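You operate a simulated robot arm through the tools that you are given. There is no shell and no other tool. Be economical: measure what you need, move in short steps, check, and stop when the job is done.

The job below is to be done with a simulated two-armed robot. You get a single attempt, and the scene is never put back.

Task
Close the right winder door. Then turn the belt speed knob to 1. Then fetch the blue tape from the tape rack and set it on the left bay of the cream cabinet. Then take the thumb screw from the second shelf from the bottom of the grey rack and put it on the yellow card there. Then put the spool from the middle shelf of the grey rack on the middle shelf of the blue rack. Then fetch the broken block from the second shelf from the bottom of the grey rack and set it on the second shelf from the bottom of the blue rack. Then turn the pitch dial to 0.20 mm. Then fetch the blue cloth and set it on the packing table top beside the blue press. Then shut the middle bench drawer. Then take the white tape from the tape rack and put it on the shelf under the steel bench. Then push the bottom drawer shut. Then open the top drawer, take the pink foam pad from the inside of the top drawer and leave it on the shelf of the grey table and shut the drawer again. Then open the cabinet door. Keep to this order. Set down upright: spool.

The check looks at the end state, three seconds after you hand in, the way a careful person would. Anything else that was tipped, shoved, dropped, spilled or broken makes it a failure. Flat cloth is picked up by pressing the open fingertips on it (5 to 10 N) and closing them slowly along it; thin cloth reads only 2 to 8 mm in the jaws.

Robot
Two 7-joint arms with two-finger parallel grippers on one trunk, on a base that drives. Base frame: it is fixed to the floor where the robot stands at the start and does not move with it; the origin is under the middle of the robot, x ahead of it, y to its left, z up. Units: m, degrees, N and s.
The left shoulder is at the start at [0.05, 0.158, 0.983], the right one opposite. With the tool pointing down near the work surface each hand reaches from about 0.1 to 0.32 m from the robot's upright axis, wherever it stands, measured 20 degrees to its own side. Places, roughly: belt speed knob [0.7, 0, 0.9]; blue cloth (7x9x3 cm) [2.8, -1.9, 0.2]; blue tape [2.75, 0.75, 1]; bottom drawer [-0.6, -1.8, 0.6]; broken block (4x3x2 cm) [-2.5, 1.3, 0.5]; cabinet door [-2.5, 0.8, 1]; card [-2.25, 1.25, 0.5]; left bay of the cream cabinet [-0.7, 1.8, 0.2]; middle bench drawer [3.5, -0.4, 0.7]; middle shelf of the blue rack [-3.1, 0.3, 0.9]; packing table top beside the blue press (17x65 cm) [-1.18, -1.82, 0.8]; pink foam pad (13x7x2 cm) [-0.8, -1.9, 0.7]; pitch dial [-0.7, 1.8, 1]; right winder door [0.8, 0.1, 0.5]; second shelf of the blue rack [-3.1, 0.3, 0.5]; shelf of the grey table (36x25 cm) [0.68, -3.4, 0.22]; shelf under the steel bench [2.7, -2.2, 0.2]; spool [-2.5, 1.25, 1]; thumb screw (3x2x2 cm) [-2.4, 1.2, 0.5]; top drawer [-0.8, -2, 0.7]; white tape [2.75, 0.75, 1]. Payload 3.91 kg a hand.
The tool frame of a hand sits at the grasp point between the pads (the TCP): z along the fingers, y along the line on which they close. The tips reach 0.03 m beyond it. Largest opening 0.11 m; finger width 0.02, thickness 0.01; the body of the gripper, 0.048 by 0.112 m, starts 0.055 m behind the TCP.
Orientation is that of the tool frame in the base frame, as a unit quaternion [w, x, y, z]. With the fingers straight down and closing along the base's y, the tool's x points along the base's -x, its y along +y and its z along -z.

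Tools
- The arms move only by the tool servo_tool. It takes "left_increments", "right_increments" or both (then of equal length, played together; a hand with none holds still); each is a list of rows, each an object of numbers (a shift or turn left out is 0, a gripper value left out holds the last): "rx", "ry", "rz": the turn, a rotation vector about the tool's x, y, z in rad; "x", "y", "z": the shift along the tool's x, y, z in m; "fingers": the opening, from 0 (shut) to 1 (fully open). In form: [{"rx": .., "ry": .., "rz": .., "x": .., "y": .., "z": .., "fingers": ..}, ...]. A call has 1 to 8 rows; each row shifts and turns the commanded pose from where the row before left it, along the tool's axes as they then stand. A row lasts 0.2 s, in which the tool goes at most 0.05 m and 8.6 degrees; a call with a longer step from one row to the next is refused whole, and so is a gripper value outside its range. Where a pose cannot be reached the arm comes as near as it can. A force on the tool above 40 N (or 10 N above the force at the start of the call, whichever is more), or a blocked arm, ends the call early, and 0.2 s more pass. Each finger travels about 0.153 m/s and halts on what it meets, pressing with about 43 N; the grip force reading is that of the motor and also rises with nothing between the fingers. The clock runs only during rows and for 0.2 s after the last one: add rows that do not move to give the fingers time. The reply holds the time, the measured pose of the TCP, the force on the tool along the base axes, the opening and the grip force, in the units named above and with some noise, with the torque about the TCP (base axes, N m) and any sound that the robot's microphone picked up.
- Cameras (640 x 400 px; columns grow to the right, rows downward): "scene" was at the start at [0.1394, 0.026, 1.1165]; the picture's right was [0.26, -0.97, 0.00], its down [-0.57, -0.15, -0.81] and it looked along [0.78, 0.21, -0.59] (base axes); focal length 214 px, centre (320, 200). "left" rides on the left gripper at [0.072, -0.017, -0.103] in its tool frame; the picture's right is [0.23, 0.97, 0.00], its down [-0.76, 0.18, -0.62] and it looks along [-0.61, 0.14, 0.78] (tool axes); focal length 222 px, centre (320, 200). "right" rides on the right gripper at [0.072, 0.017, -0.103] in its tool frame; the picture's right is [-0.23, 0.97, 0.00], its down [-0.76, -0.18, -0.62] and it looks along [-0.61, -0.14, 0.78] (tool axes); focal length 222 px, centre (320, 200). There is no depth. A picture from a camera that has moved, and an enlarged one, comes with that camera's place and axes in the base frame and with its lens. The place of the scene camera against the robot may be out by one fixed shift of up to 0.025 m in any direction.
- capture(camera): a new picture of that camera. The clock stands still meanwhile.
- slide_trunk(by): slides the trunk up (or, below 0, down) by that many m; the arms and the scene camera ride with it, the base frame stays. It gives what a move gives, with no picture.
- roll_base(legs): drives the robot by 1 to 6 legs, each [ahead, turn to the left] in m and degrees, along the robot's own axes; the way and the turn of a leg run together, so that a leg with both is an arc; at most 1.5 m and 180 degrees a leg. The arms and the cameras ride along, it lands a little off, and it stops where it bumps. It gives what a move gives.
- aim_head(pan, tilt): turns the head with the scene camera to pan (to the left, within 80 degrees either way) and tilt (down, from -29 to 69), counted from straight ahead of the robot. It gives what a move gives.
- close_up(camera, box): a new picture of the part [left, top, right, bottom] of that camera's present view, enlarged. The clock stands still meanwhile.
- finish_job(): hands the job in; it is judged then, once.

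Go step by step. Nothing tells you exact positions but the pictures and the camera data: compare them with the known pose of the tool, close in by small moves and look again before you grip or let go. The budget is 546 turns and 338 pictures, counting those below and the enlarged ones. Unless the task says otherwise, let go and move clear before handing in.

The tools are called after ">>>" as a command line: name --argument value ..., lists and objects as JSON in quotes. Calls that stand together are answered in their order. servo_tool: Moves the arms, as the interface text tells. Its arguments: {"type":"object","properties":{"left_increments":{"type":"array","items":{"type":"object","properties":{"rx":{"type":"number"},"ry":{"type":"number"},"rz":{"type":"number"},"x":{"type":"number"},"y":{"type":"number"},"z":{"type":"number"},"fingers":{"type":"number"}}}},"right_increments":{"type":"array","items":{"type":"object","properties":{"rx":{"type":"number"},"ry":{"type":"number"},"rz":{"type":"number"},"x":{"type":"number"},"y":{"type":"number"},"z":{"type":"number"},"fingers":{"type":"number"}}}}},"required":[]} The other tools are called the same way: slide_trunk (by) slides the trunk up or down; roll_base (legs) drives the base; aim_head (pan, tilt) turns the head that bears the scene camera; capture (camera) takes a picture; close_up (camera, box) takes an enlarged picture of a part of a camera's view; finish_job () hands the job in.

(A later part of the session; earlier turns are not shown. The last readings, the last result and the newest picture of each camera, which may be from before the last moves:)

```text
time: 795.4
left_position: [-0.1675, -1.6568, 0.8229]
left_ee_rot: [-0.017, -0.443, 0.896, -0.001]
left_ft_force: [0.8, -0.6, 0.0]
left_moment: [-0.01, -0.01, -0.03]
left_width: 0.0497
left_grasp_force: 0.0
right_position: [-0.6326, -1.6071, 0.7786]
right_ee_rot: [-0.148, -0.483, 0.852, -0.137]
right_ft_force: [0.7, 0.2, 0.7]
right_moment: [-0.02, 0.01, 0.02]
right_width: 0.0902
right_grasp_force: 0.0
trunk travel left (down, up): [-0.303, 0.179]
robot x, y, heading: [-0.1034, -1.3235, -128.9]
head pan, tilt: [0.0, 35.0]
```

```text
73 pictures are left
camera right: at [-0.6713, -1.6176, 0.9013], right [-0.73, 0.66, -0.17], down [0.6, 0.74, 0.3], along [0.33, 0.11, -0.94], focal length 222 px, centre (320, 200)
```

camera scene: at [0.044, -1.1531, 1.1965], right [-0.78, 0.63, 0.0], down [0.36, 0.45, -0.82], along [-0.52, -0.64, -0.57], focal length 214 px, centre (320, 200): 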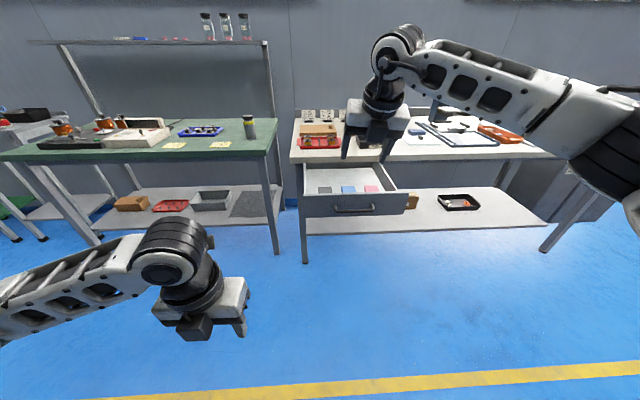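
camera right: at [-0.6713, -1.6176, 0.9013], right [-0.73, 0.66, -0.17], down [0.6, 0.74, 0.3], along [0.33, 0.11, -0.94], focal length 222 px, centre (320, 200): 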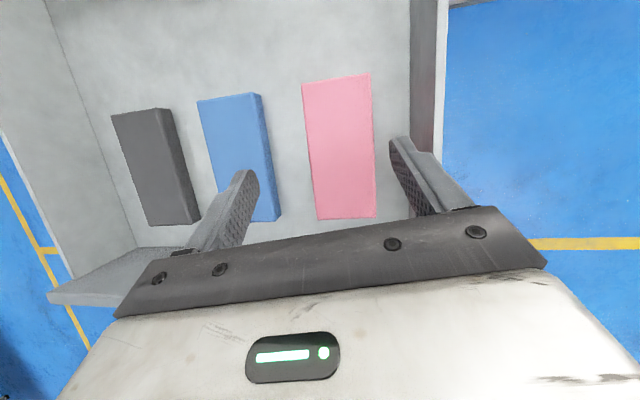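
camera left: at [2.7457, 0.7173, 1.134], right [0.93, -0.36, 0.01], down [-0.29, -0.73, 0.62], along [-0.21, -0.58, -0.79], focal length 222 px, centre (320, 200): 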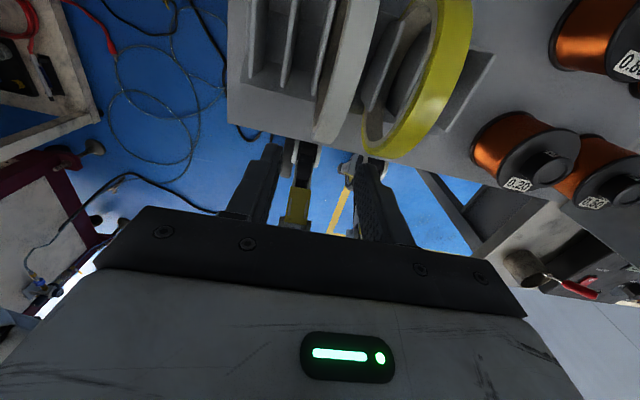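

>>> servo_tool --right_increments '[{"rx": -0.05, "rz": 0.13}, {"x": -0.0119, "z": 0.0275}, {"x": -0.0079, "z": 0.0184}]'

>>> capture --camera "right"

```text
time: 796.2
left_position: [-0.1676, -1.6557, 0.8228]
left_ee_rot: [-0.017, -0.443, 0.896, -0.002]
left_ft_force: [-0.7, -0.2, -0.5]
left_moment: [0.01, 0.04, 0.03]
left_width: 0.0497
left_grasp_force: 0.1
right_position: [-0.6269, -1.6105, 0.7289]
right_ee_rot: [-0.151, -0.421, 0.886, -0.124]
right_ft_force: [0.6, -0.1, 0.2]
right_moment: [0.03, -0.02, -0.03]
right_width: 0.0905
right_grasp_force: 0.0
trunk travel left (down, up): [-0.303, 0.179]
robot x, y, heading: [-0.1035, -1.3176, -129.3]
head pan, tilt: [0.0, 35.0]
```

```text
72 pictures are left
camera right: at [-0.6688, -1.615, 0.8509], right [-0.63, 0.76, -0.17], down [0.7, 0.65, 0.31], along [0.35, 0.07, -0.93], focal length 222 px, centre (320, 200)
```

right: 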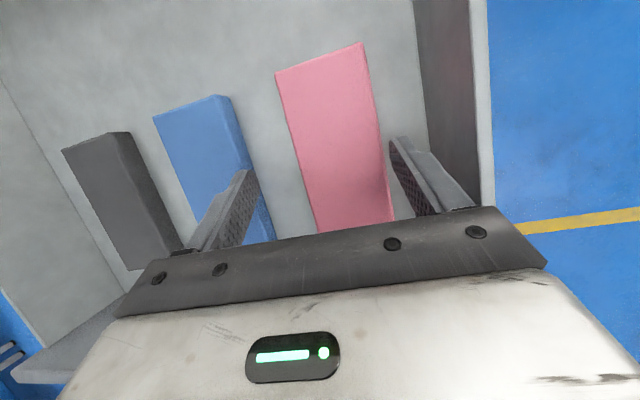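

>>> servo_tool --right_increments '[{"y": 0.014}, {"x": -0.004, "z": 0.0092}]'

>>> capture --camera "right"

```text
time: 796.8
left_position: [-0.1655, -1.6571, 0.8231]
left_ee_rot: [-0.017, -0.443, 0.897, -0.001]
left_ft_force: [-0.3, -0.5, 0.9]
left_moment: [-0.02, 0.0, -0.01]
left_width: 0.0491
left_grasp_force: 0.1
right_position: [-0.6363, -1.601, 0.7186]
right_ee_rot: [-0.151, -0.422, 0.886, -0.124]
right_ft_force: [4.9, -4.1, 3.3]
right_moment: [0.24, 0.28, 0.0]
right_width: 0.0874
right_grasp_force: 0.0
trunk travel left (down, up): [-0.303, 0.179]
robot x, y, heading: [-0.1018, -1.3206, -129.1]
head pan, tilt: [0.0, 35.0]
```

```text
71 pictures are left
camera right: at [-0.6783, -1.6064, 0.8406], right [-0.63, 0.76, -0.18], down [0.7, 0.65, 0.31], along [0.35, 0.07, -0.93], focal length 222 px, centre (320, 200)
```

right: 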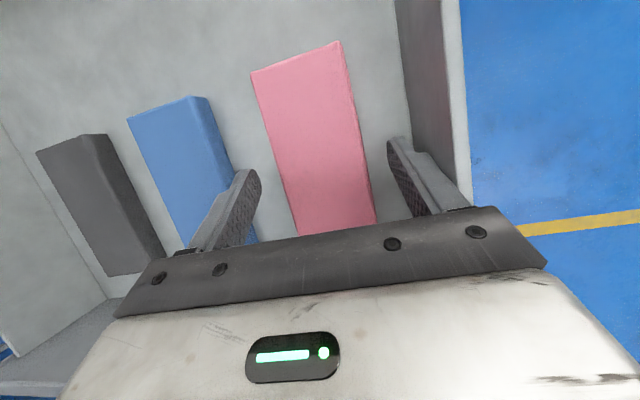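

>>> servo_tool --right_increments '[{"fingers": 0.72, "y": -0.003}, {"x": -0.004, "z": 0.0092}, {"x": -0.004, "z": 0.0092}]'

>>> servo_tool --right_increments '[{"x": -0.002, "z": 0.0046}, {"x": -0.002, "z": 0.0046}]'

```text
time: 797.6
left_position: [-0.1643, -1.6547, 0.8243]
left_ee_rot: [-0.018, -0.443, 0.896, -0.001]
left_ft_force: [-0.8, 0.2, -0.5]
left_moment: [-0.02, -0.03, 0.01]
left_width: 0.0494
left_grasp_force: 0.1
right_position: [-0.6386, -1.6071, 0.7088]
right_ee_rot: [-0.161, -0.42, 0.884, -0.127]
right_ft_force: [-5.3, 3.4, 37.5]
right_moment: [1.03, 1.55, 0.03]
right_width: 0.0803
right_grasp_force: 1.4
trunk travel left (down, up): [-0.303, 0.179]
robot x, y, heading: [-0.1062, -1.3243, -128.9]
head pan, tilt: [0.0, 35.0]
```

```text
time: 798.0
left_position: [-0.1665, -1.6562, 0.8233]
left_ee_rot: [-0.018, -0.443, 0.897, 0.0]
left_ft_force: [0.6, -0.7, -0.3]
left_moment: [0.01, -0.02, 0.03]
left_width: 0.0496
left_grasp_force: 0.1
right_position: [-0.6417, -1.6108, 0.7084]
right_ee_rot: [-0.166, -0.42, 0.882, -0.131]
right_ft_force: [-1.3, -0.6, 12.6]
right_moment: [0.35, 0.61, 0.01]
right_width: 0.0791
right_grasp_force: 0.0
trunk travel left (down, up): [-0.303, 0.179]
robot x, y, heading: [-0.1052, -1.3161, -129.2]
head pan, tilt: [0.0, 35.0]
stopped in row 1 (right hand): the force on the tool passed its limit at 50 N (the readings are from after the stop); the commanded pose is now the measured one
```

>>> capture --camera "right"

```text
70 pictures are left
camera right: at [-0.6797, -1.6124, 0.8311], right [-0.63, 0.76, -0.18], down [0.7, 0.65, 0.28], along [0.33, 0.05, -0.94], focal length 222 px, centre (320, 200)
```

right: 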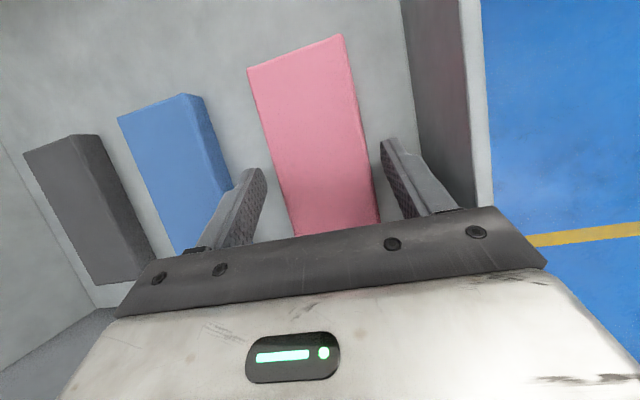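

Both fingers are at the drawer floor beside the pink pad. I raise 2 mm and close.

>>> servo_tool --right_increments '[{"x": 0.001, "z": -0.003}, {"fingers": 0.6}, {"fingers": 0.5}, {"fingers": 0.4}, {"fingers": 0.2}, {"fingers": 0.0}, {}]'

>>> servo_tool --right_increments '[{"x": 0.004, "z": -0.0092}, {"x": 0.0079, "z": -0.0184}, {"x": 0.0119, "z": -0.0275}, {"x": 0.0119, "z": -0.0275}, {"x": 0.0158, "z": -0.0367}]'

>>> capture --camera "right"

```text
time: 799.6
left_position: [-0.1681, -1.6554, 0.824]
left_ee_rot: [-0.018, -0.443, 0.896, 0.0]
left_ft_force: [-0.2, 0.4, 0.5]
left_moment: [0.02, -0.04, 0.01]
left_width: 0.0495
left_grasp_force: 0.0
right_position: [-0.6368, -1.6092, 0.7083]
right_ee_rot: [-0.16, -0.421, 0.883, -0.13]
right_ft_force: [1.5, -0.1, 2.3]
right_moment: [0.01, 0.03, -0.01]
right_width: 0.0573
right_grasp_force: 43.2
trunk travel left (down, up): [-0.303, 0.179]
robot x, y, heading: [-0.1062, -1.3186, -129.0]
head pan, tilt: [0.0, 35.0]
```

```text
time: 800.8
left_position: [-0.1673, -1.657, 0.823]
left_ee_rot: [-0.016, -0.443, 0.896, -0.001]
left_ft_force: [0.5, -0.6, -0.2]
left_moment: [-0.03, -0.02, 0.01]
left_width: 0.0495
left_grasp_force: 0.2
right_position: [-0.6485, -1.6026, 0.8355]
right_ee_rot: [-0.162, -0.421, 0.883, -0.128]
right_ft_force: [-0.2, -0.1, -0.2]
right_moment: [-0.02, 0.0, 0.01]
right_width: 0.0578
right_grasp_force: 43.4
trunk travel left (down, up): [-0.303, 0.179]
robot x, y, heading: [-0.1076, -1.3209, -128.9]
head pan, tilt: [0.0, 35.0]
```

```text
69 pictures are left
camera right: at [-0.6875, -1.6056, 0.9585], right [-0.63, 0.76, -0.18], down [0.7, 0.65, 0.29], along [0.33, 0.05, -0.94], focal length 222 px, centre (320, 200)
```

right: 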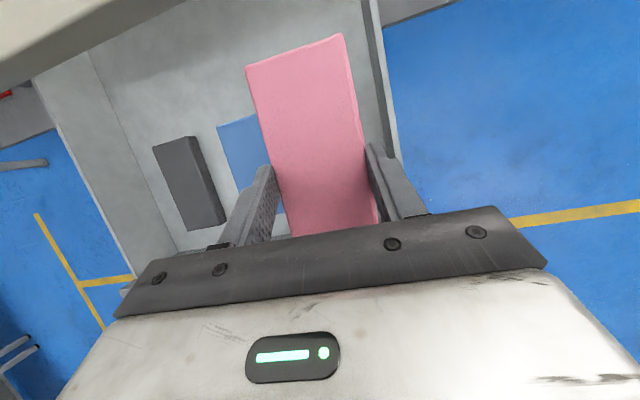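

The pink pad is held. I back away and look left for the grey table.

>>> servo_tool --right_increments '[{"x": 0.0158, "z": -0.0367}, {"x": 0.0158, "z": -0.0367}]'

>>> roll_base --legs '[[-0.5, 0]]'

>>> aim_head --pan 60 --tilt 20

>>> capture --camera "scene"

```text
time: 801.4
left_position: [-0.1667, -1.6569, 0.8226]
left_ee_rot: [-0.018, -0.443, 0.897, -0.002]
left_ft_force: [-0.1, -0.3, -0.2]
left_moment: [-0.01, 0.02, -0.02]
left_width: 0.0497
left_grasp_force: 0.1
right_position: [-0.6537, -1.5964, 0.9175]
right_ee_rot: [-0.161, -0.42, 0.884, -0.128]
right_ft_force: [-0.1, 0.5, -0.1]
right_moment: [0.0, 0.03, -0.03]
right_width: 0.0578
right_grasp_force: 43.1
trunk travel left (down, up): [-0.303, 0.179]
robot x, y, heading: [-0.1038, -1.3204, -128.9]
head pan, tilt: [0.0, 35.0]
```

```text
time: 804.3
left_position: [0.1448, -1.2742, 0.8218]
left_ee_rot: [-0.017, -0.443, 0.897, -0.001]
left_ft_force: [-0.7, -0.5, 0.0]
left_moment: [0.01, 0.03, -0.02]
left_width: 0.0494
left_grasp_force: 0.1
right_position: [-0.3412, -1.2142, 0.9169]
right_ee_rot: [-0.161, -0.419, 0.884, -0.129]
right_ft_force: [0.0, 0.2, 0.3]
right_moment: [-0.01, -0.02, -0.03]
right_width: 0.0576
right_grasp_force: 43.3
trunk travel left (down, up): [-0.303, 0.179]
robot x, y, heading: [0.209, -0.9416, -129.2]
head pan, tilt: [0.0, 35.0]
```

```text
time: 805.6
left_position: [0.1456, -1.2735, 0.8238]
left_ee_rot: [-0.017, -0.442, 0.897, -0.002]
left_ft_force: [0.3, -0.6, -0.3]
left_moment: [0.02, 0.02, 0.0]
left_width: 0.0494
left_grasp_force: 0.1
right_position: [-0.3413, -1.2137, 0.9168]
right_ee_rot: [-0.161, -0.42, 0.884, -0.129]
right_ft_force: [0.0, 0.3, -0.2]
right_moment: [-0.02, 0.0, -0.02]
right_width: 0.0576
right_grasp_force: 43.1
trunk travel left (down, up): [-0.303, 0.179]
robot x, y, heading: [0.2098, -0.9392, -129.1]
head pan, tilt: [60.0, 20.0]
```

```text
68 pictures are left
camera scene: at [0.2298, -1.0534, 1.2203], right [-0.94, -0.35, 0.0], down [-0.12, 0.32, -0.94], along [0.33, -0.88, -0.34], focal length 214 px, centre (320, 200)
```

scene: 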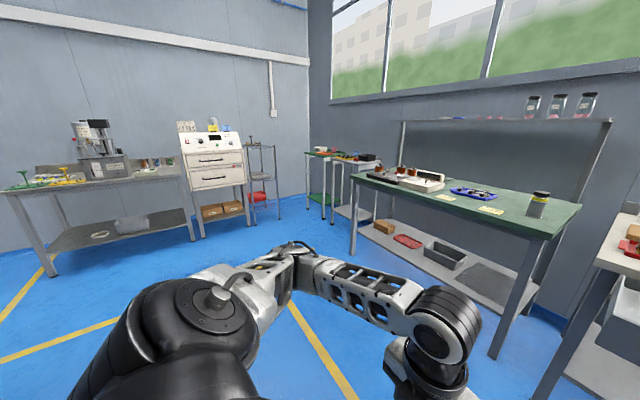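

>>> close_up --camera "scene" --box '[290, 130, 430, 250]'

```text
3.33 times, centred on (360, 190) of scene
camera zoom: at [0.2298, -1.0534, 1.2203], right [-0.94, -0.35, 0.0], down [-0.12, 0.32, -0.94], along [0.33, -0.88, -0.34], focal length 715 px, centre (187, 233)
```

zoom: 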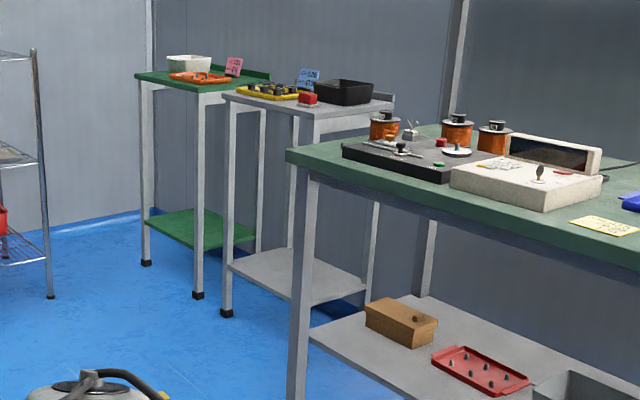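

The grey table stands left of the green one; its shelf front edge runs from about (0.96, -3.45) to (0.62, -3.22). I drive there.

>>> roll_base --legs '[[0, 73.9], [0.7, 0], [0.7, 0], [0.68, 0], [0, -68.8]]'

>>> slide_trunk --by -0.3

>>> aim_head --pan 0 --tilt 30

>>> capture --camera "scene"

```text
time: 822.4
left_position: [1.3636, -2.9831, 0.8232]
left_ee_rot: [-0.016, -0.485, 0.874, -0.002]
left_ft_force: [0.1, 0.3, -0.9]
left_moment: [0.04, -0.04, 0.01]
left_width: 0.0494
left_grasp_force: 0.1
right_position: [0.8737, -2.9699, 0.9171]
right_ee_rot: [-0.154, -0.462, 0.863, -0.137]
right_ft_force: [-0.2, 0.4, -1.0]
right_moment: [0.01, 0.0, -0.02]
right_width: 0.0575
right_grasp_force: 42.7
trunk travel left (down, up): [-0.303, 0.179]
robot x, y, heading: [1.3916, -2.6439, -123.5]
head pan, tilt: [60.0, 20.0]
```

```text
time: 825.4
left_position: [1.3641, -2.9826, 0.5235]
left_ee_rot: [-0.017, -0.485, 0.874, -0.003]
left_ft_force: [-0.1, -0.3, 0.6]
left_moment: [-0.02, -0.05, -0.01]
left_width: 0.0493
left_grasp_force: 0.0
right_position: [0.8745, -2.9695, 0.6178]
right_ee_rot: [-0.154, -0.462, 0.862, -0.137]
right_ft_force: [0.2, 0.4, -0.4]
right_moment: [0.02, 0.0, -0.01]
right_width: 0.058
right_grasp_force: 42.6
trunk travel left (down, up): [-0.003, 0.479]
robot x, y, heading: [1.392, -2.6446, -123.6]
head pan, tilt: [60.0, 20.0]
```

```text
time: 826.7
left_position: [1.3644, -2.9836, 0.5225]
left_ee_rot: [-0.017, -0.486, 0.874, -0.003]
left_ft_force: [-0.3, -0.3, -0.2]
left_moment: [-0.01, -0.01, -0.01]
left_width: 0.0496
left_grasp_force: 0.1
right_position: [0.8748, -2.9693, 0.617]
right_ee_rot: [-0.154, -0.462, 0.863, -0.136]
right_ft_force: [0.1, 0.0, 0.0]
right_moment: [0.01, -0.01, 0.0]
right_width: 0.0575
right_grasp_force: 42.6
trunk travel left (down, up): [-0.003, 0.479]
robot x, y, heading: [1.3943, -2.6416, -123.7]
head pan, tilt: [0.0, 30.0]
```

```text
66 pictures are left
camera scene: at [1.3371, -2.7475, 0.9043], right [-0.83, 0.55, 0.0], down [0.28, 0.42, -0.87], along [-0.48, -0.72, -0.5], focal length 214 px, centre (320, 200)
```

scene: 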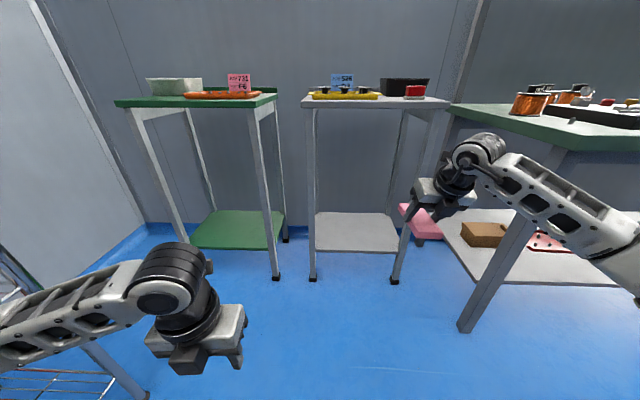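

The grey table's shelf is ahead-right. I lower the right hand and drive in.

>>> servo_tool --right_increments '[{"x": -0.0158, "z": 0.0367, "y": -0.014}, {"x": -0.0158, "z": 0.0367, "y": -0.014}, {"x": -0.0158, "z": 0.0367, "y": -0.014}, {"x": -0.0158, "z": 0.0367, "y": -0.014}, {"x": -0.0158, "z": 0.0367, "y": -0.014}, {"x": -0.0119, "z": 0.0275}]'

>>> roll_base --legs '[[0.3, 0]]'

>>> capture --camera "right"

>>> capture --camera "scene"

```text
time: 828.1
left_position: [1.3629, -2.9822, 0.524]
left_ee_rot: [-0.017, -0.485, 0.875, -0.002]
left_ft_force: [-0.4, -1.3, 0.1]
left_moment: [0.01, -0.02, 0.02]
left_width: 0.0497
left_grasp_force: 0.0
right_position: [0.9502, -3.0187, 0.3951]
right_ee_rot: [-0.155, -0.462, 0.862, -0.137]
right_ft_force: [0.1, -0.6, -0.1]
right_moment: [-0.04, -0.02, 0.02]
right_width: 0.0574
right_grasp_force: 43.1
trunk travel left (down, up): [-0.003, 0.479]
robot x, y, heading: [1.3947, -2.6429, -123.5]
head pan, tilt: [0.0, 30.0]
```

```text
time: 830.1
left_position: [1.1998, -3.2282, 0.5226]
left_ee_rot: [-0.017, -0.484, 0.875, -0.002]
left_ft_force: [1.1, 0.1, -0.5]
left_moment: [-0.02, 0.03, 0.02]
left_width: 0.0498
left_grasp_force: 0.0
right_position: [0.7853, -3.2626, 0.3953]
right_ee_rot: [-0.155, -0.462, 0.862, -0.138]
right_ft_force: [0.6, -0.8, 0.1]
right_moment: [-0.01, 0.0, -0.03]
right_width: 0.0577
right_grasp_force: 43.3
trunk travel left (down, up): [-0.003, 0.479]
robot x, y, heading: [1.2311, -2.8897, -123.9]
head pan, tilt: [0.0, 30.0]
```

```text
65 pictures are left
camera right: at [0.7464, -3.2693, 0.5176], right [-0.7, 0.69, -0.18], down [0.64, 0.71, 0.29], along [0.33, 0.09, -0.94], focal length 222 px, centre (320, 200)
```

right: 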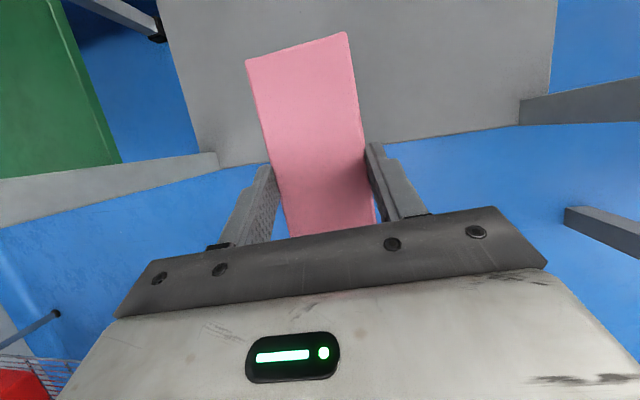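

```text
64 pictures are left
camera scene: at [1.1727, -2.9931, 0.9043], right [-0.83, 0.56, 0.0], down [0.28, 0.42, -0.87], along [-0.48, -0.72, -0.5], focal length 214 px, centre (320, 200)
```

scene: 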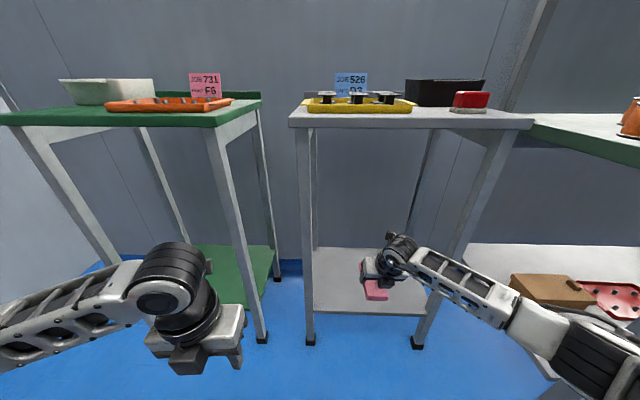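

>>> roll_base --legs '[[0.12, 0]]'

>>> servo_tool --right_increments '[{"x": -0.0158, "z": 0.0367, "y": 0.002}, {"x": -0.0158, "z": 0.0367, "y": 0.002}, {"x": -0.0119, "z": 0.0275, "y": 0.002}]'

>>> capture --camera "right"

```text
time: 831.4
left_position: [1.1326, -3.3285, 0.5233]
left_ee_rot: [-0.017, -0.484, 0.875, -0.002]
left_ft_force: [-0.6, 1.4, -0.5]
left_moment: [-0.05, 0.01, 0.0]
left_width: 0.0495
left_grasp_force: 0.1
right_position: [0.7179, -3.361, 0.3957]
right_ee_rot: [-0.155, -0.461, 0.863, -0.137]
right_ft_force: [0.3, 0.7, -0.1]
right_moment: [0.01, 0.02, 0.03]
right_width: 0.0576
right_grasp_force: 43.3
trunk travel left (down, up): [-0.003, 0.479]
robot x, y, heading: [1.1614, -2.9855, -123.6]
head pan, tilt: [0.0, 30.0]
```

```text
time: 832.2
left_position: [1.1338, -3.3286, 0.5237]
left_ee_rot: [-0.017, -0.485, 0.875, -0.001]
left_ft_force: [0.0, -0.1, 0.3]
left_moment: [0.0, -0.01, -0.03]
left_width: 0.0495
left_grasp_force: 0.2
right_position: [0.7226, -3.3648, 0.285]
right_ee_rot: [-0.155, -0.46, 0.863, -0.137]
right_ft_force: [0.5, -0.8, 0.6]
right_moment: [0.0, 0.03, -0.02]
right_width: 0.0576
right_grasp_force: 43.0
trunk travel left (down, up): [-0.003, 0.479]
robot x, y, heading: [1.164, -2.9847, -123.8]
head pan, tilt: [0.0, 30.0]
```

```text
63 pictures are left
camera right: at [0.6836, -3.371, 0.407], right [-0.7, 0.69, -0.18], down [0.64, 0.71, 0.29], along [0.33, 0.09, -0.94], focal length 222 px, centre (320, 200)
```

right: 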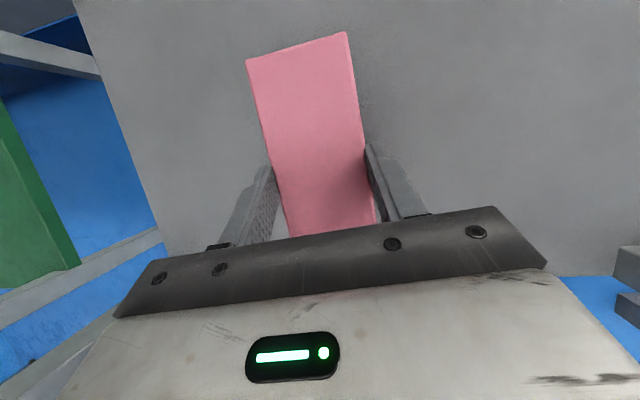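

Over the shelf. I lower until contact and release.

>>> servo_tool --right_increments '[{"x": -0.0059, "z": 0.0138}, {"x": -0.004, "z": 0.0092}]'

>>> servo_tool --right_increments '[{"x": -0.002, "z": 0.0046}, {"x": -0.002, "z": 0.0046}, {}]'

```text
time: 832.8
left_position: [1.1335, -3.3279, 0.5228]
left_ee_rot: [-0.017, -0.485, 0.874, -0.002]
left_ft_force: [-0.7, 0.5, -0.3]
left_moment: [0.0, 0.02, -0.02]
left_width: 0.0497
left_grasp_force: 0.1
right_position: [0.724, -3.365, 0.2597]
right_ee_rot: [-0.154, -0.462, 0.863, -0.137]
right_ft_force: [-0.2, -0.3, 0.5]
right_moment: [-0.01, 0.01, -0.02]
right_width: 0.0576
right_grasp_force: 42.7
trunk travel left (down, up): [-0.003, 0.479]
robot x, y, heading: [1.1653, -2.985, -123.8]
head pan, tilt: [0.0, 30.0]
```

```text
time: 833.6
left_position: [1.1333, -3.3279, 0.524]
left_ee_rot: [-0.018, -0.484, 0.875, -0.001]
left_ft_force: [-0.2, -0.1, 0.4]
left_moment: [0.02, 0.0, 0.02]
left_width: 0.0496
left_grasp_force: 0.0
right_position: [0.7243, -3.3682, 0.2529]
right_ee_rot: [-0.158, -0.461, 0.862, -0.138]
right_ft_force: [0.5, 5.5, 21.7]
right_moment: [0.48, 0.5, -0.18]
right_width: 0.0576
right_grasp_force: 43.5
trunk travel left (down, up): [-0.003, 0.479]
robot x, y, heading: [1.1625, -2.9882, -124.0]
head pan, tilt: [0.0, 30.0]
```

>>> servo_tool --right_increments '[{"fingers": 0.65}, {"fingers": 0.8}, {}, {"x": 0.0119, "z": -0.0275}, {"x": 0.0158, "z": -0.0367}, {"x": 0.0158, "z": -0.0367}]'

>>> capture --camera "right"

>>> roll_base --legs '[[-0.5, 0]]'

```text
time: 835.0
left_position: [1.1338, -3.3281, 0.5231]
left_ee_rot: [-0.017, -0.484, 0.875, -0.002]
left_ft_force: [0.0, -0.1, 0.5]
left_moment: [0.0, 0.0, -0.01]
left_width: 0.0495
left_grasp_force: 0.1
right_position: [0.7165, -3.3603, 0.36]
right_ee_rot: [-0.155, -0.46, 0.864, -0.135]
right_ft_force: [-0.7, 0.7, -0.3]
right_moment: [-0.01, 0.01, -0.03]
right_width: 0.0879
right_grasp_force: 0.1
trunk travel left (down, up): [-0.003, 0.479]
robot x, y, heading: [1.1628, -2.9888, -124.0]
head pan, tilt: [0.0, 30.0]
```

```text
62 pictures are left
camera right: at [0.6775, -3.3663, 0.4823], right [-0.7, 0.7, -0.18], down [0.64, 0.71, 0.29], along [0.33, 0.09, -0.94], focal length 222 px, centre (320, 200)
```

right: 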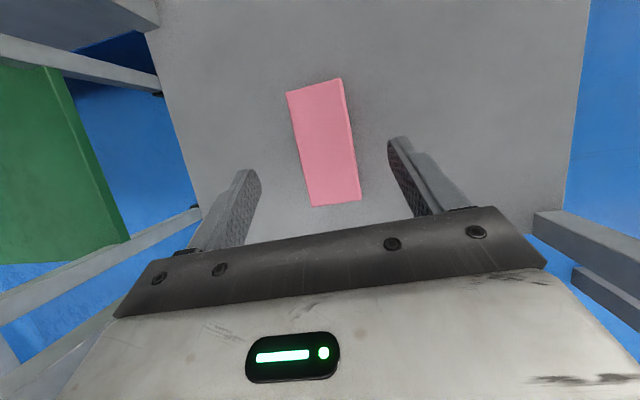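

```text
time: 837.9
left_position: [1.408, -2.918, 0.5229]
left_ee_rot: [-0.017, -0.484, 0.875, -0.001]
left_ft_force: [0.7, -0.3, -0.7]
left_moment: [0.0, 0.03, 0.01]
left_width: 0.0494
left_grasp_force: 0.1
right_position: [0.9911, -2.9486, 0.3619]
right_ee_rot: [-0.155, -0.46, 0.863, -0.136]
right_ft_force: [0.6, -0.9, 0.5]
right_moment: [0.02, 0.05, 0.01]
right_width: 0.0879
right_grasp_force: 0.0
trunk travel left (down, up): [-0.003, 0.479]
robot x, y, heading: [1.438, -2.5792, -124.1]
head pan, tilt: [0.0, 30.0]
```

The pad lies on the grey table's shelf. I return to shut the top drawer.

>>> roll_base --legs '[[0, -105.3], [0.68, 0], [0.67, 0], [0.66, 0], [0, 100.4]]'

>>> slide_trunk --by 0.3

>>> servo_tool --right_increments '[{"ry": 0.135, "fingers": 0}, {"ry": 0.135}, {"ry": 0.135}, {"ry": 0.135}, {"ry": 0.135}, {"ry": 0.135}, {"ry": 0.135}]'

>>> capture --camera "scene"

```text
time: 856.9
left_position: [0.0758, -1.373, 0.5222]
left_ee_rot: [-0.017, -0.445, 0.895, -0.001]
left_ft_force: [-0.5, -0.6, 0.2]
left_moment: [0.04, -0.02, -0.03]
left_width: 0.0498
left_grasp_force: 0.1
right_position: [-0.3415, -1.3684, 0.3598]
right_ee_rot: [-0.162, -0.422, 0.883, -0.129]
right_ft_force: [0.3, -0.2, -0.3]
right_moment: [0.01, -0.02, 0.02]
right_width: 0.0879
right_grasp_force: 0.1
trunk travel left (down, up): [-0.003, 0.479]
robot x, y, heading: [0.1343, -1.0355, -128.9]
head pan, tilt: [0.0, 30.0]
```

```text
time: 859.9
left_position: [0.0761, -1.373, 0.8218]
left_ee_rot: [-0.016, -0.446, 0.895, -0.002]
left_ft_force: [0.2, 0.2, -0.2]
left_moment: [0.02, 0.01, 0.0]
left_width: 0.0494
left_grasp_force: 0.1
right_position: [-0.341, -1.3675, 0.6595]
right_ee_rot: [-0.161, -0.422, 0.883, -0.128]
right_ft_force: [-0.2, 0.1, -0.1]
right_moment: [-0.02, 0.02, -0.01]
right_width: 0.0879
right_grasp_force: 0.1
trunk travel left (down, up): [-0.303, 0.179]
robot x, y, heading: [0.1359, -1.0362, -128.9]
head pan, tilt: [0.0, 30.0]
```

```text
time: 861.5
left_position: [0.0754, -1.3723, 0.8235]
left_ee_rot: [-0.017, -0.446, 0.895, -0.002]
left_ft_force: [0.8, 1.2, -0.2]
left_moment: [0.03, 0.01, 0.03]
left_width: 0.0498
left_grasp_force: 0.0
right_position: [-0.3417, -1.3678, 0.6597]
right_ee_rot: [-0.307, -0.395, 0.843, -0.197]
right_ft_force: [0.0, 0.3, -0.2]
right_moment: [-0.01, -0.01, 0.0]
right_width: 0.0
right_grasp_force: 37.3
right hand out of reach, approached as far as the arm can: row 3, 4, 5, 6, 7
trunk travel left (down, up): [-0.303, 0.179]
robot x, y, heading: [0.1376, -1.0388, -129.1]
head pan, tilt: [0.0, 30.0]
```

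```text
61 pictures are left
camera scene: at [0.0703, -1.1351, 1.2043], right [-0.78, 0.63, 0.0], down [0.31, 0.39, -0.87], along [-0.54, -0.67, -0.5], focal length 214 px, centre (320, 200)
```

scene: 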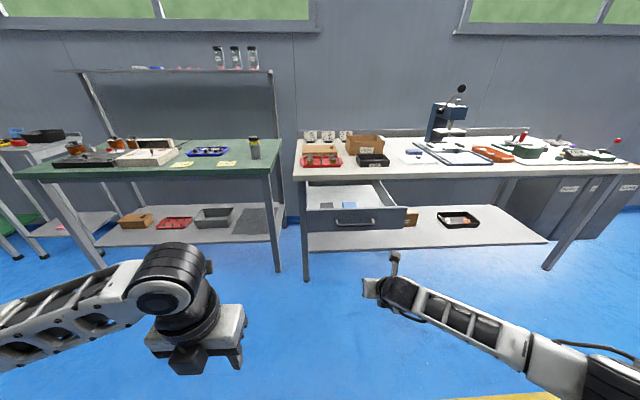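

>>> servo_tool --right_increments '[{"x": 0.0239, "z": -0.0256, "y": -0.02}, {"x": 0.0239, "z": -0.0256, "y": -0.02}, {"ry": 0.135}, {"ry": 0.135}, {"ry": 0.135}]'

>>> roll_base --legs '[[0.3, 0]]'

>>> capture --camera "scene"

```text
time: 862.7
left_position: [0.0778, -1.3744, 0.8228]
left_ee_rot: [-0.017, -0.445, 0.895, -0.001]
left_ft_force: [0.5, 0.2, 0.1]
left_moment: [0.01, 0.01, 0.0]
left_width: 0.0498
left_grasp_force: 0.1
right_position: [-0.3165, -1.3888, 0.7351]
right_ee_rot: [-0.335, -0.388, 0.832, -0.211]
right_ft_force: [-0.3, -0.5, -0.5]
right_moment: [0.02, 0.03, 0.03]
right_width: 0.0
right_grasp_force: 37.9
right hand out of reach, approached as far as the arm can: row 3, 4, 5
trunk travel left (down, up): [-0.303, 0.179]
robot x, y, heading: [0.1363, -1.0391, -128.7]
head pan, tilt: [0.0, 30.0]
```

```text
time: 864.8
left_position: [-0.1114, -1.6074, 0.8237]
left_ee_rot: [-0.017, -0.446, 0.895, -0.002]
left_ft_force: [1.2, 0.3, -0.4]
left_moment: [-0.03, 0.0, -0.03]
left_width: 0.0496
left_grasp_force: 0.0
right_position: [-0.505, -1.6236, 0.7327]
right_ee_rot: [-0.335, -0.389, 0.832, -0.212]
right_ft_force: [0.5, 0.4, -0.4]
right_moment: [0.0, -0.02, 0.0]
right_width: 0.0
right_grasp_force: 38.0
trunk travel left (down, up): [-0.303, 0.179]
robot x, y, heading: [-0.0522, -1.2733, -128.9]
head pan, tilt: [0.0, 30.0]
```

```text
60 pictures are left
camera scene: at [-0.1186, -1.3695, 1.2043], right [-0.78, 0.63, 0.0], down [0.31, 0.39, -0.87], along [-0.54, -0.67, -0.5], focal length 214 px, centre (320, 200)
```

scene: 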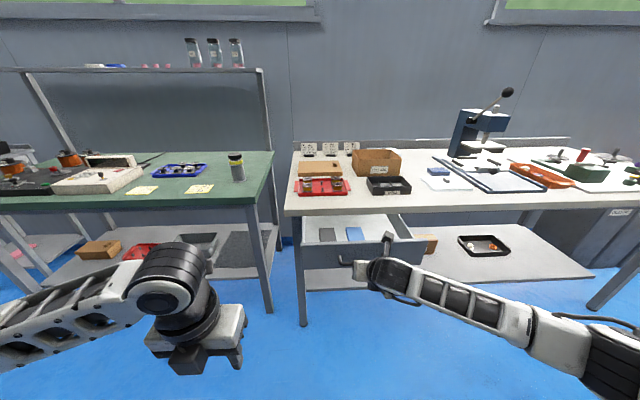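

>>> roll_base --legs '[[0.1, 0]]'

>>> close_up --camera "scene" --box '[260, 170, 460, 330]'

```text
time: 865.9
left_position: [-0.172, -1.6821, 0.8232]
left_ee_rot: [-0.017, -0.446, 0.895, -0.002]
left_ft_force: [0.1, 0.8, 0.3]
left_moment: [-0.02, -0.03, 0.01]
left_width: 0.0495
left_grasp_force: 0.0
right_position: [-0.5659, -1.6995, 0.7329]
right_ee_rot: [-0.334, -0.388, 0.832, -0.211]
right_ft_force: [-0.1, -0.7, 0.1]
right_moment: [0.0, 0.02, 0.0]
right_width: 0.0
right_grasp_force: 37.7
trunk travel left (down, up): [-0.303, 0.179]
robot x, y, heading: [-0.1136, -1.3463, -128.8]
head pan, tilt: [0.0, 30.0]
```

```text
2.50 times, centred on (360, 250) of scene
camera zoom: at [-0.1794, -1.4452, 1.2042], right [-0.78, 0.63, 0.0], down [0.31, 0.39, -0.87], along [-0.54, -0.67, -0.5], focal length 536 px, centre (220, 75)
```

zoom: 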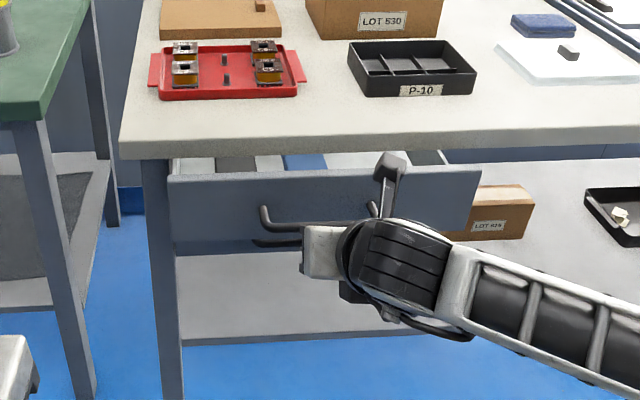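

>>> roll_base --legs '[[0.1, 0]]'

>>> roll_base --legs '[[0.07, 0]]'

>>> close_up --camera "scene" --box '[260, 170, 460, 330]'

```text
time: 867.2
left_position: [-0.234, -1.7608, 0.8218]
left_ee_rot: [-0.017, -0.448, 0.894, -0.001]
left_ft_force: [0.6, -1.5, 0.3]
left_moment: [-0.01, -0.01, 0.0]
left_width: 0.0497
left_grasp_force: 0.0
right_position: [-0.6271, -1.7745, 0.7328]
right_ee_rot: [-0.332, -0.389, 0.834, -0.209]
right_ft_force: [0.0, -0.4, 0.1]
right_moment: [0.04, 0.0, 0.03]
right_width: 0.0
right_grasp_force: 37.8
trunk travel left (down, up): [-0.303, 0.179]
robot x, y, heading: [-0.1742, -1.4228, -128.9]
head pan, tilt: [0.0, 30.0]
stopped in leg 1: the force on the tool passed its limit at 58 N (the readings are from after the stop); the commanded pose is now the measured one
```

```text
time: 867.9
left_position: [-0.2386, -1.7649, 0.8238]
left_ee_rot: [-0.018, -0.446, 0.895, -0.002]
left_ft_force: [-0.4, -0.4, 0.4]
left_moment: [0.01, 0.02, 0.0]
left_width: 0.049
left_grasp_force: 0.1
right_position: [-0.6274, -1.7753, 0.7343]
right_ee_rot: [-0.329, -0.389, 0.835, -0.208]
right_ft_force: [7.6, 17.1, 13.7]
right_moment: [0.04, 0.22, -0.14]
right_width: 0.0
right_grasp_force: 37.7
trunk travel left (down, up): [-0.303, 0.179]
robot x, y, heading: [-0.1799, -1.4276, -129.0]
head pan, tilt: [0.0, 30.0]
stopped in leg 1: the force on the tool passed its limit at 70 N (the readings are from after the stop); the commanded pose is now the measured one
```

```text
2.50 times, centred on (360, 250) of scene
camera zoom: at [-0.2443, -1.525, 1.2046], right [-0.78, 0.63, 0.0], down [0.31, 0.39, -0.87], along [-0.54, -0.68, -0.5], focal length 536 px, centre (220, 75)
```

zoom: 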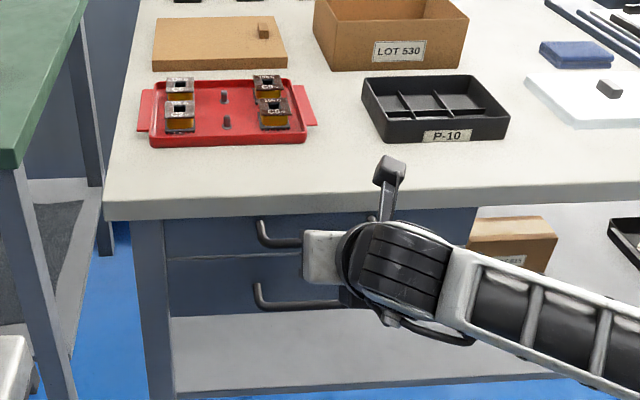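

The drawer appears closed. I back off to verify.

>>> roll_base --legs '[[-0.4, 0]]'

>>> close_up --camera "scene" --box '[270, 120, 470, 280]'

```text
time: 870.4
left_position: [0.0077, -1.4585, 0.8219]
left_ee_rot: [-0.017, -0.445, 0.895, -0.002]
left_ft_force: [0.4, -0.7, 1.1]
left_moment: [0.04, -0.01, -0.01]
left_width: 0.0495
left_grasp_force: 0.1
right_position: [-0.3811, -1.4706, 0.7309]
right_ee_rot: [-0.329, -0.388, 0.836, -0.206]
right_ft_force: [0.7, 1.2, 0.0]
right_moment: [-0.01, 0.04, 0.01]
right_width: 0.0
right_grasp_force: 37.9
trunk travel left (down, up): [-0.303, 0.179]
robot x, y, heading: [0.0665, -1.1229, -129.1]
head pan, tilt: [0.0, 30.0]
```

```text
2.50 times, centred on (370, 200) of scene
camera zoom: at [0.0017, -1.2205, 1.2043], right [-0.78, 0.63, 0.0], down [0.31, 0.39, -0.87], along [-0.54, -0.67, -0.5], focal length 536 px, centre (195, 200)
```

zoom: 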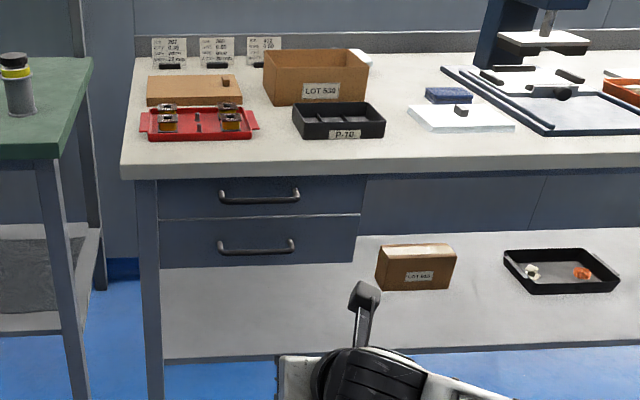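

Both drawers are shut. Finally the cabinet door on the grey rack's middle shelf; I drive there.

>>> roll_base --legs '[[0, -78.7], [0.72, 0], [0.72, 0], [0.7, 0], [0, -9]]'

>>> aim_head --pan 0 --tilt 15

>>> capture --camera "scene"

```text
time: 885.3
left_position: [-2.1314, -0.0525, 0.8228]
left_ee_rot: [-0.012, 0.303, 0.953, 0.01]
left_ft_force: [-0.1, 0.6, -0.4]
left_moment: [-0.03, -0.01, 0.01]
left_width: 0.0497
left_grasp_force: 0.1
right_position: [-2.1567, 0.3375, 0.7316]
right_ee_rot: [-0.379, 0.303, 0.871, 0.081]
right_ft_force: [-0.7, 0.4, -0.4]
right_moment: [-0.01, -0.01, 0.0]
right_width: 0.0002
right_grasp_force: 37.4
trunk travel left (down, up): [-0.303, 0.179]
robot x, y, heading: [-1.7965, -0.1009, 143.0]
head pan, tilt: [0.0, 30.0]
```

```text
time: 886.1
left_position: [-2.1327, -0.0514, 0.8239]
left_ee_rot: [-0.013, 0.302, 0.953, 0.01]
left_ft_force: [-0.6, -1.0, -0.3]
left_moment: [0.04, 0.02, 0.0]
left_width: 0.0495
left_grasp_force: 0.1
right_position: [-2.1569, 0.3376, 0.7311]
right_ee_rot: [-0.38, 0.301, 0.871, 0.08]
right_ft_force: [-0.1, 0.3, -1.1]
right_moment: [0.0, -0.01, -0.01]
right_width: 0.0
right_grasp_force: 37.5
trunk travel left (down, up): [-0.303, 0.179]
robot x, y, heading: [-1.7934, -0.1031, 143.3]
head pan, tilt: [0.0, 15.0]
```

```text
56 pictures are left
camera scene: at [-1.8853, -0.0183, 1.2284], right [0.6, 0.8, 0.0], down [0.21, -0.16, -0.97], along [-0.77, 0.58, -0.26], focal length 214 px, centre (320, 200)
```

scene: 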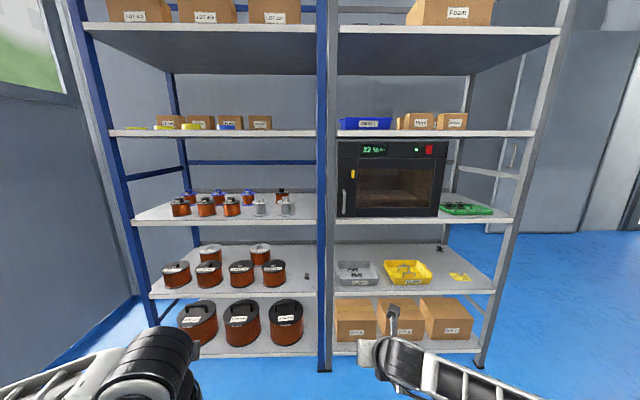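

>>> close_up --camera "scene" --box '[320, 130, 480, 230]'

```text
4.00 times, centred on (400, 180) of scene
camera zoom: at [-1.8853, -0.0183, 1.2284], right [0.6, 0.8, 0.0], down [0.21, -0.16, -0.97], along [-0.77, 0.58, -0.26], focal length 858 px, centre (0, 280)
```

zoom: 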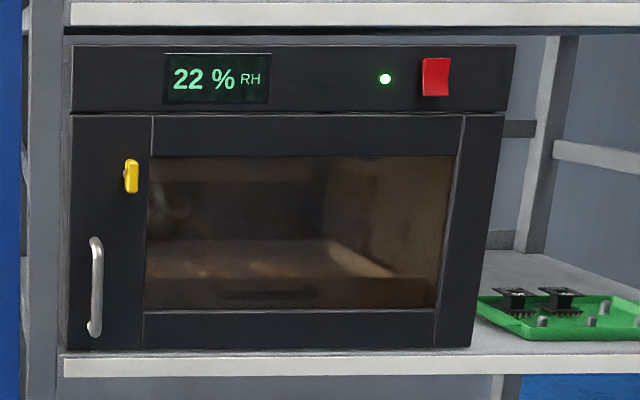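

The cabinet has a handle at the lower left and a yellow latch above it; hinges are on the right. I bring the right hand up, pointing forward, to grip the vertical handle.

>>> servo_tool --right_increments '[{"x": 0.0286, "z": -0.0279, "y": -0.008, "fingers": 0.6}, {"x": 0.0286, "z": -0.0279, "y": -0.008}, {"x": 0.0286, "z": -0.0279, "y": -0.008}, {"x": 0.0286, "z": -0.0279, "y": -0.008}, {"x": 0.0286, "z": -0.0279}, {"x": 0.0286, "z": -0.0279}]'

>>> servo_tool --right_increments '[{"ry": 0.135}, {"ry": 0.135}, {"ry": 0.135}, {"ry": 0.135}]'

>>> capture --camera "right"

```text
time: 887.5
left_position: [-2.1316, -0.053, 0.8227]
left_ee_rot: [-0.012, 0.303, 0.953, 0.011]
left_ft_force: [-1.0, -0.1, 0.4]
left_moment: [0.01, -0.02, 0.02]
left_width: 0.0494
left_grasp_force: 0.1
right_position: [-2.1643, 0.3281, 0.9726]
right_ee_rot: [-0.379, 0.302, 0.871, 0.082]
right_ft_force: [-0.4, 0.5, 0.2]
right_moment: [-0.02, 0.0, 0.02]
right_width: 0.0661
right_grasp_force: 0.0
trunk travel left (down, up): [-0.303, 0.179]
robot x, y, heading: [-1.793, -0.1008, 142.9]
head pan, tilt: [0.0, 15.0]
```

```text
time: 888.5
left_position: [-2.1318, -0.052, 0.8231]
left_ee_rot: [-0.012, 0.303, 0.953, 0.01]
left_ft_force: [0.1, 0.8, 0.1]
left_moment: [-0.02, 0.04, 0.01]
left_width: 0.0497
left_grasp_force: 0.1
right_position: [-2.1695, 0.319, 0.9731]
right_ee_rot: [-0.562, 0.271, 0.769, 0.137]
right_ft_force: [0.3, 0.1, 0.4]
right_moment: [0.03, 0.01, -0.02]
right_width: 0.0662
right_grasp_force: 0.1
right hand out of reach, approached as far as the arm can: row 4
trunk travel left (down, up): [-0.303, 0.179]
robot x, y, heading: [-1.7926, -0.1033, 142.9]
head pan, tilt: [0.0, 15.0]
```

```text
54 pictures are left
camera right: at [-2.0951, 0.2979, 1.0753], right [0.6, 0.74, -0.3], down [0.56, -0.67, -0.49], along [-0.57, 0.13, -0.81], focal length 222 px, centre (320, 200)
```

right: 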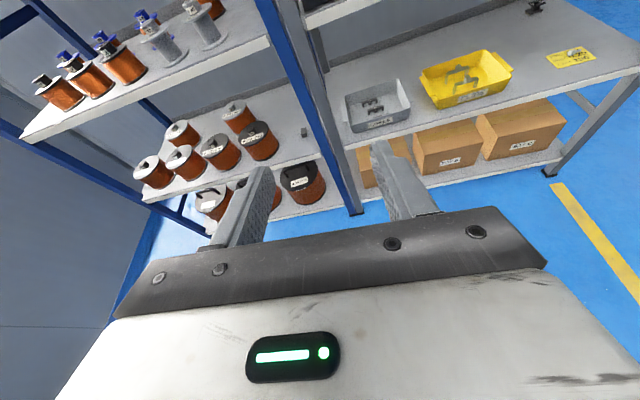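

>>> roll_base --legs '[[0.34, 0]]'

>>> capture --camera "right"

>>> capture --camera "scene"

```text
time: 890.7
left_position: [-2.3997, 0.1518, 0.8227]
left_ee_rot: [-0.012, 0.303, 0.953, 0.011]
left_ft_force: [1.3, 0.5, 0.6]
left_moment: [-0.01, 0.01, 0.02]
left_width: 0.0497
left_grasp_force: 0.1
right_position: [-2.4343, 0.5227, 0.9747]
right_ee_rot: [-0.562, 0.271, 0.769, 0.139]
right_ft_force: [0.1, 0.0, 0.5]
right_moment: [0.0, 0.01, 0.02]
right_width: 0.0661
right_grasp_force: 0.0
trunk travel left (down, up): [-0.303, 0.179]
robot x, y, heading: [-2.0587, 0.1045, 142.6]
head pan, tilt: [0.0, 15.0]
```

```text
53 pictures are left
camera right: at [-2.3613, 0.5017, 1.0753], right [0.61, 0.73, -0.3], down [0.56, -0.67, -0.49], along [-0.56, 0.13, -0.82], focal length 222 px, centre (320, 200)
```

right: 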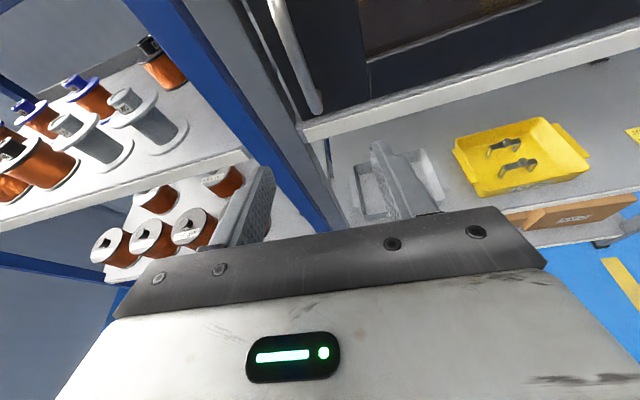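

```text
52 pictures are left
camera scene: at [-2.1527, 0.1854, 1.2284], right [0.61, 0.8, 0.0], down [0.21, -0.16, -0.97], along [-0.77, 0.59, -0.26], focal length 214 px, centre (320, 200)
```

scene: 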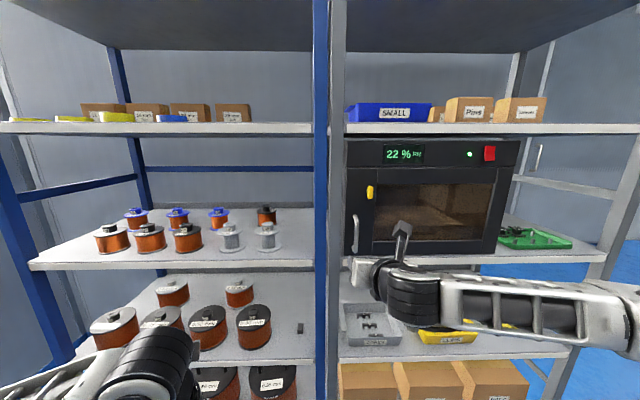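

>>> servo_tool --right_increments '[{"x": 0.0157, "z": 0.0448, "y": -0.008}, {"x": 0.01, "z": 0.03}]'

>>> capture --camera "right"

```text
time: 891.3
left_position: [-2.3991, 0.1521, 0.8222]
left_ee_rot: [-0.012, 0.304, 0.953, 0.011]
left_ft_force: [-0.5, -0.6, 0.4]
left_moment: [-0.02, -0.01, -0.02]
left_width: 0.0494
left_grasp_force: 0.0
right_position: [-2.5049, 0.5615, 0.9707]
right_ee_rot: [-0.561, 0.271, 0.769, 0.139]
right_ft_force: [0.5, 0.3, 0.3]
right_moment: [0.02, -0.01, -0.01]
right_width: 0.0662
right_grasp_force: 0.0
trunk travel left (down, up): [-0.303, 0.179]
robot x, y, heading: [-2.0619, 0.1006, 142.6]
head pan, tilt: [0.0, 15.0]
```

```text
51 pictures are left
camera right: at [-2.4307, 0.5395, 1.0725], right [0.61, 0.73, -0.3], down [0.56, -0.67, -0.49], along [-0.56, 0.13, -0.82], focal length 222 px, centre (320, 200)
```

right: 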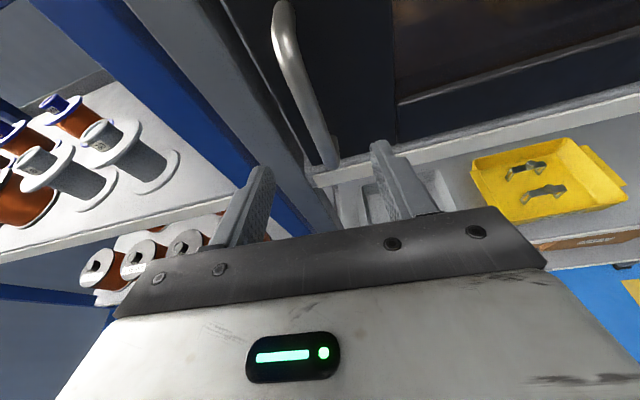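

>>> servo_tool --right_increments '[{"x": 0.026, "z": 0.014}, {"z": 0.006, "x": 0.002}, {"fingers": 0.3}, {"fingers": 0.0}, {}]'

>>> capture --camera "right"

```text
time: 892.5
left_position: [-2.3993, 0.1526, 0.822]
left_ee_rot: [-0.012, 0.304, 0.952, 0.01]
left_ft_force: [0.0, -0.9, 0.3]
left_moment: [-0.03, -0.02, 0.02]
left_width: 0.0493
left_grasp_force: 0.1
right_position: [-2.5256, 0.5808, 0.9932]
right_ee_rot: [-0.561, 0.272, 0.769, 0.14]
right_ft_force: [3.7, 5.9, 0.9]
right_moment: [0.7, -1.01, -0.11]
right_width: 0.013
right_grasp_force: 45.4
trunk travel left (down, up): [-0.303, 0.179]
robot x, y, heading: [-2.0613, 0.1024, 142.6]
head pan, tilt: [0.0, 15.0]
```

```text
50 pictures are left
camera right: at [-2.4516, 0.5592, 1.0939], right [0.61, 0.73, -0.3], down [0.56, -0.67, -0.49], along [-0.56, 0.13, -0.82], focal length 222 px, centre (320, 200)
```

right: 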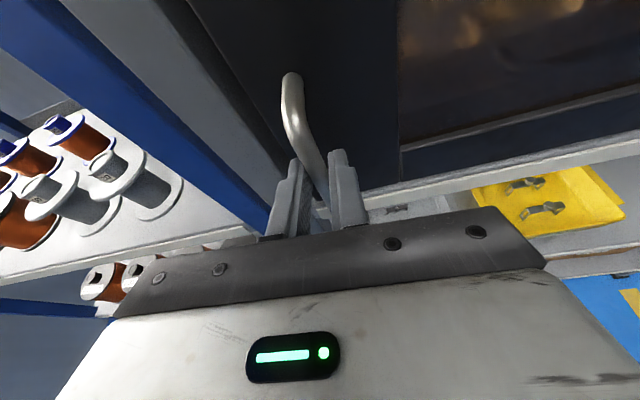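

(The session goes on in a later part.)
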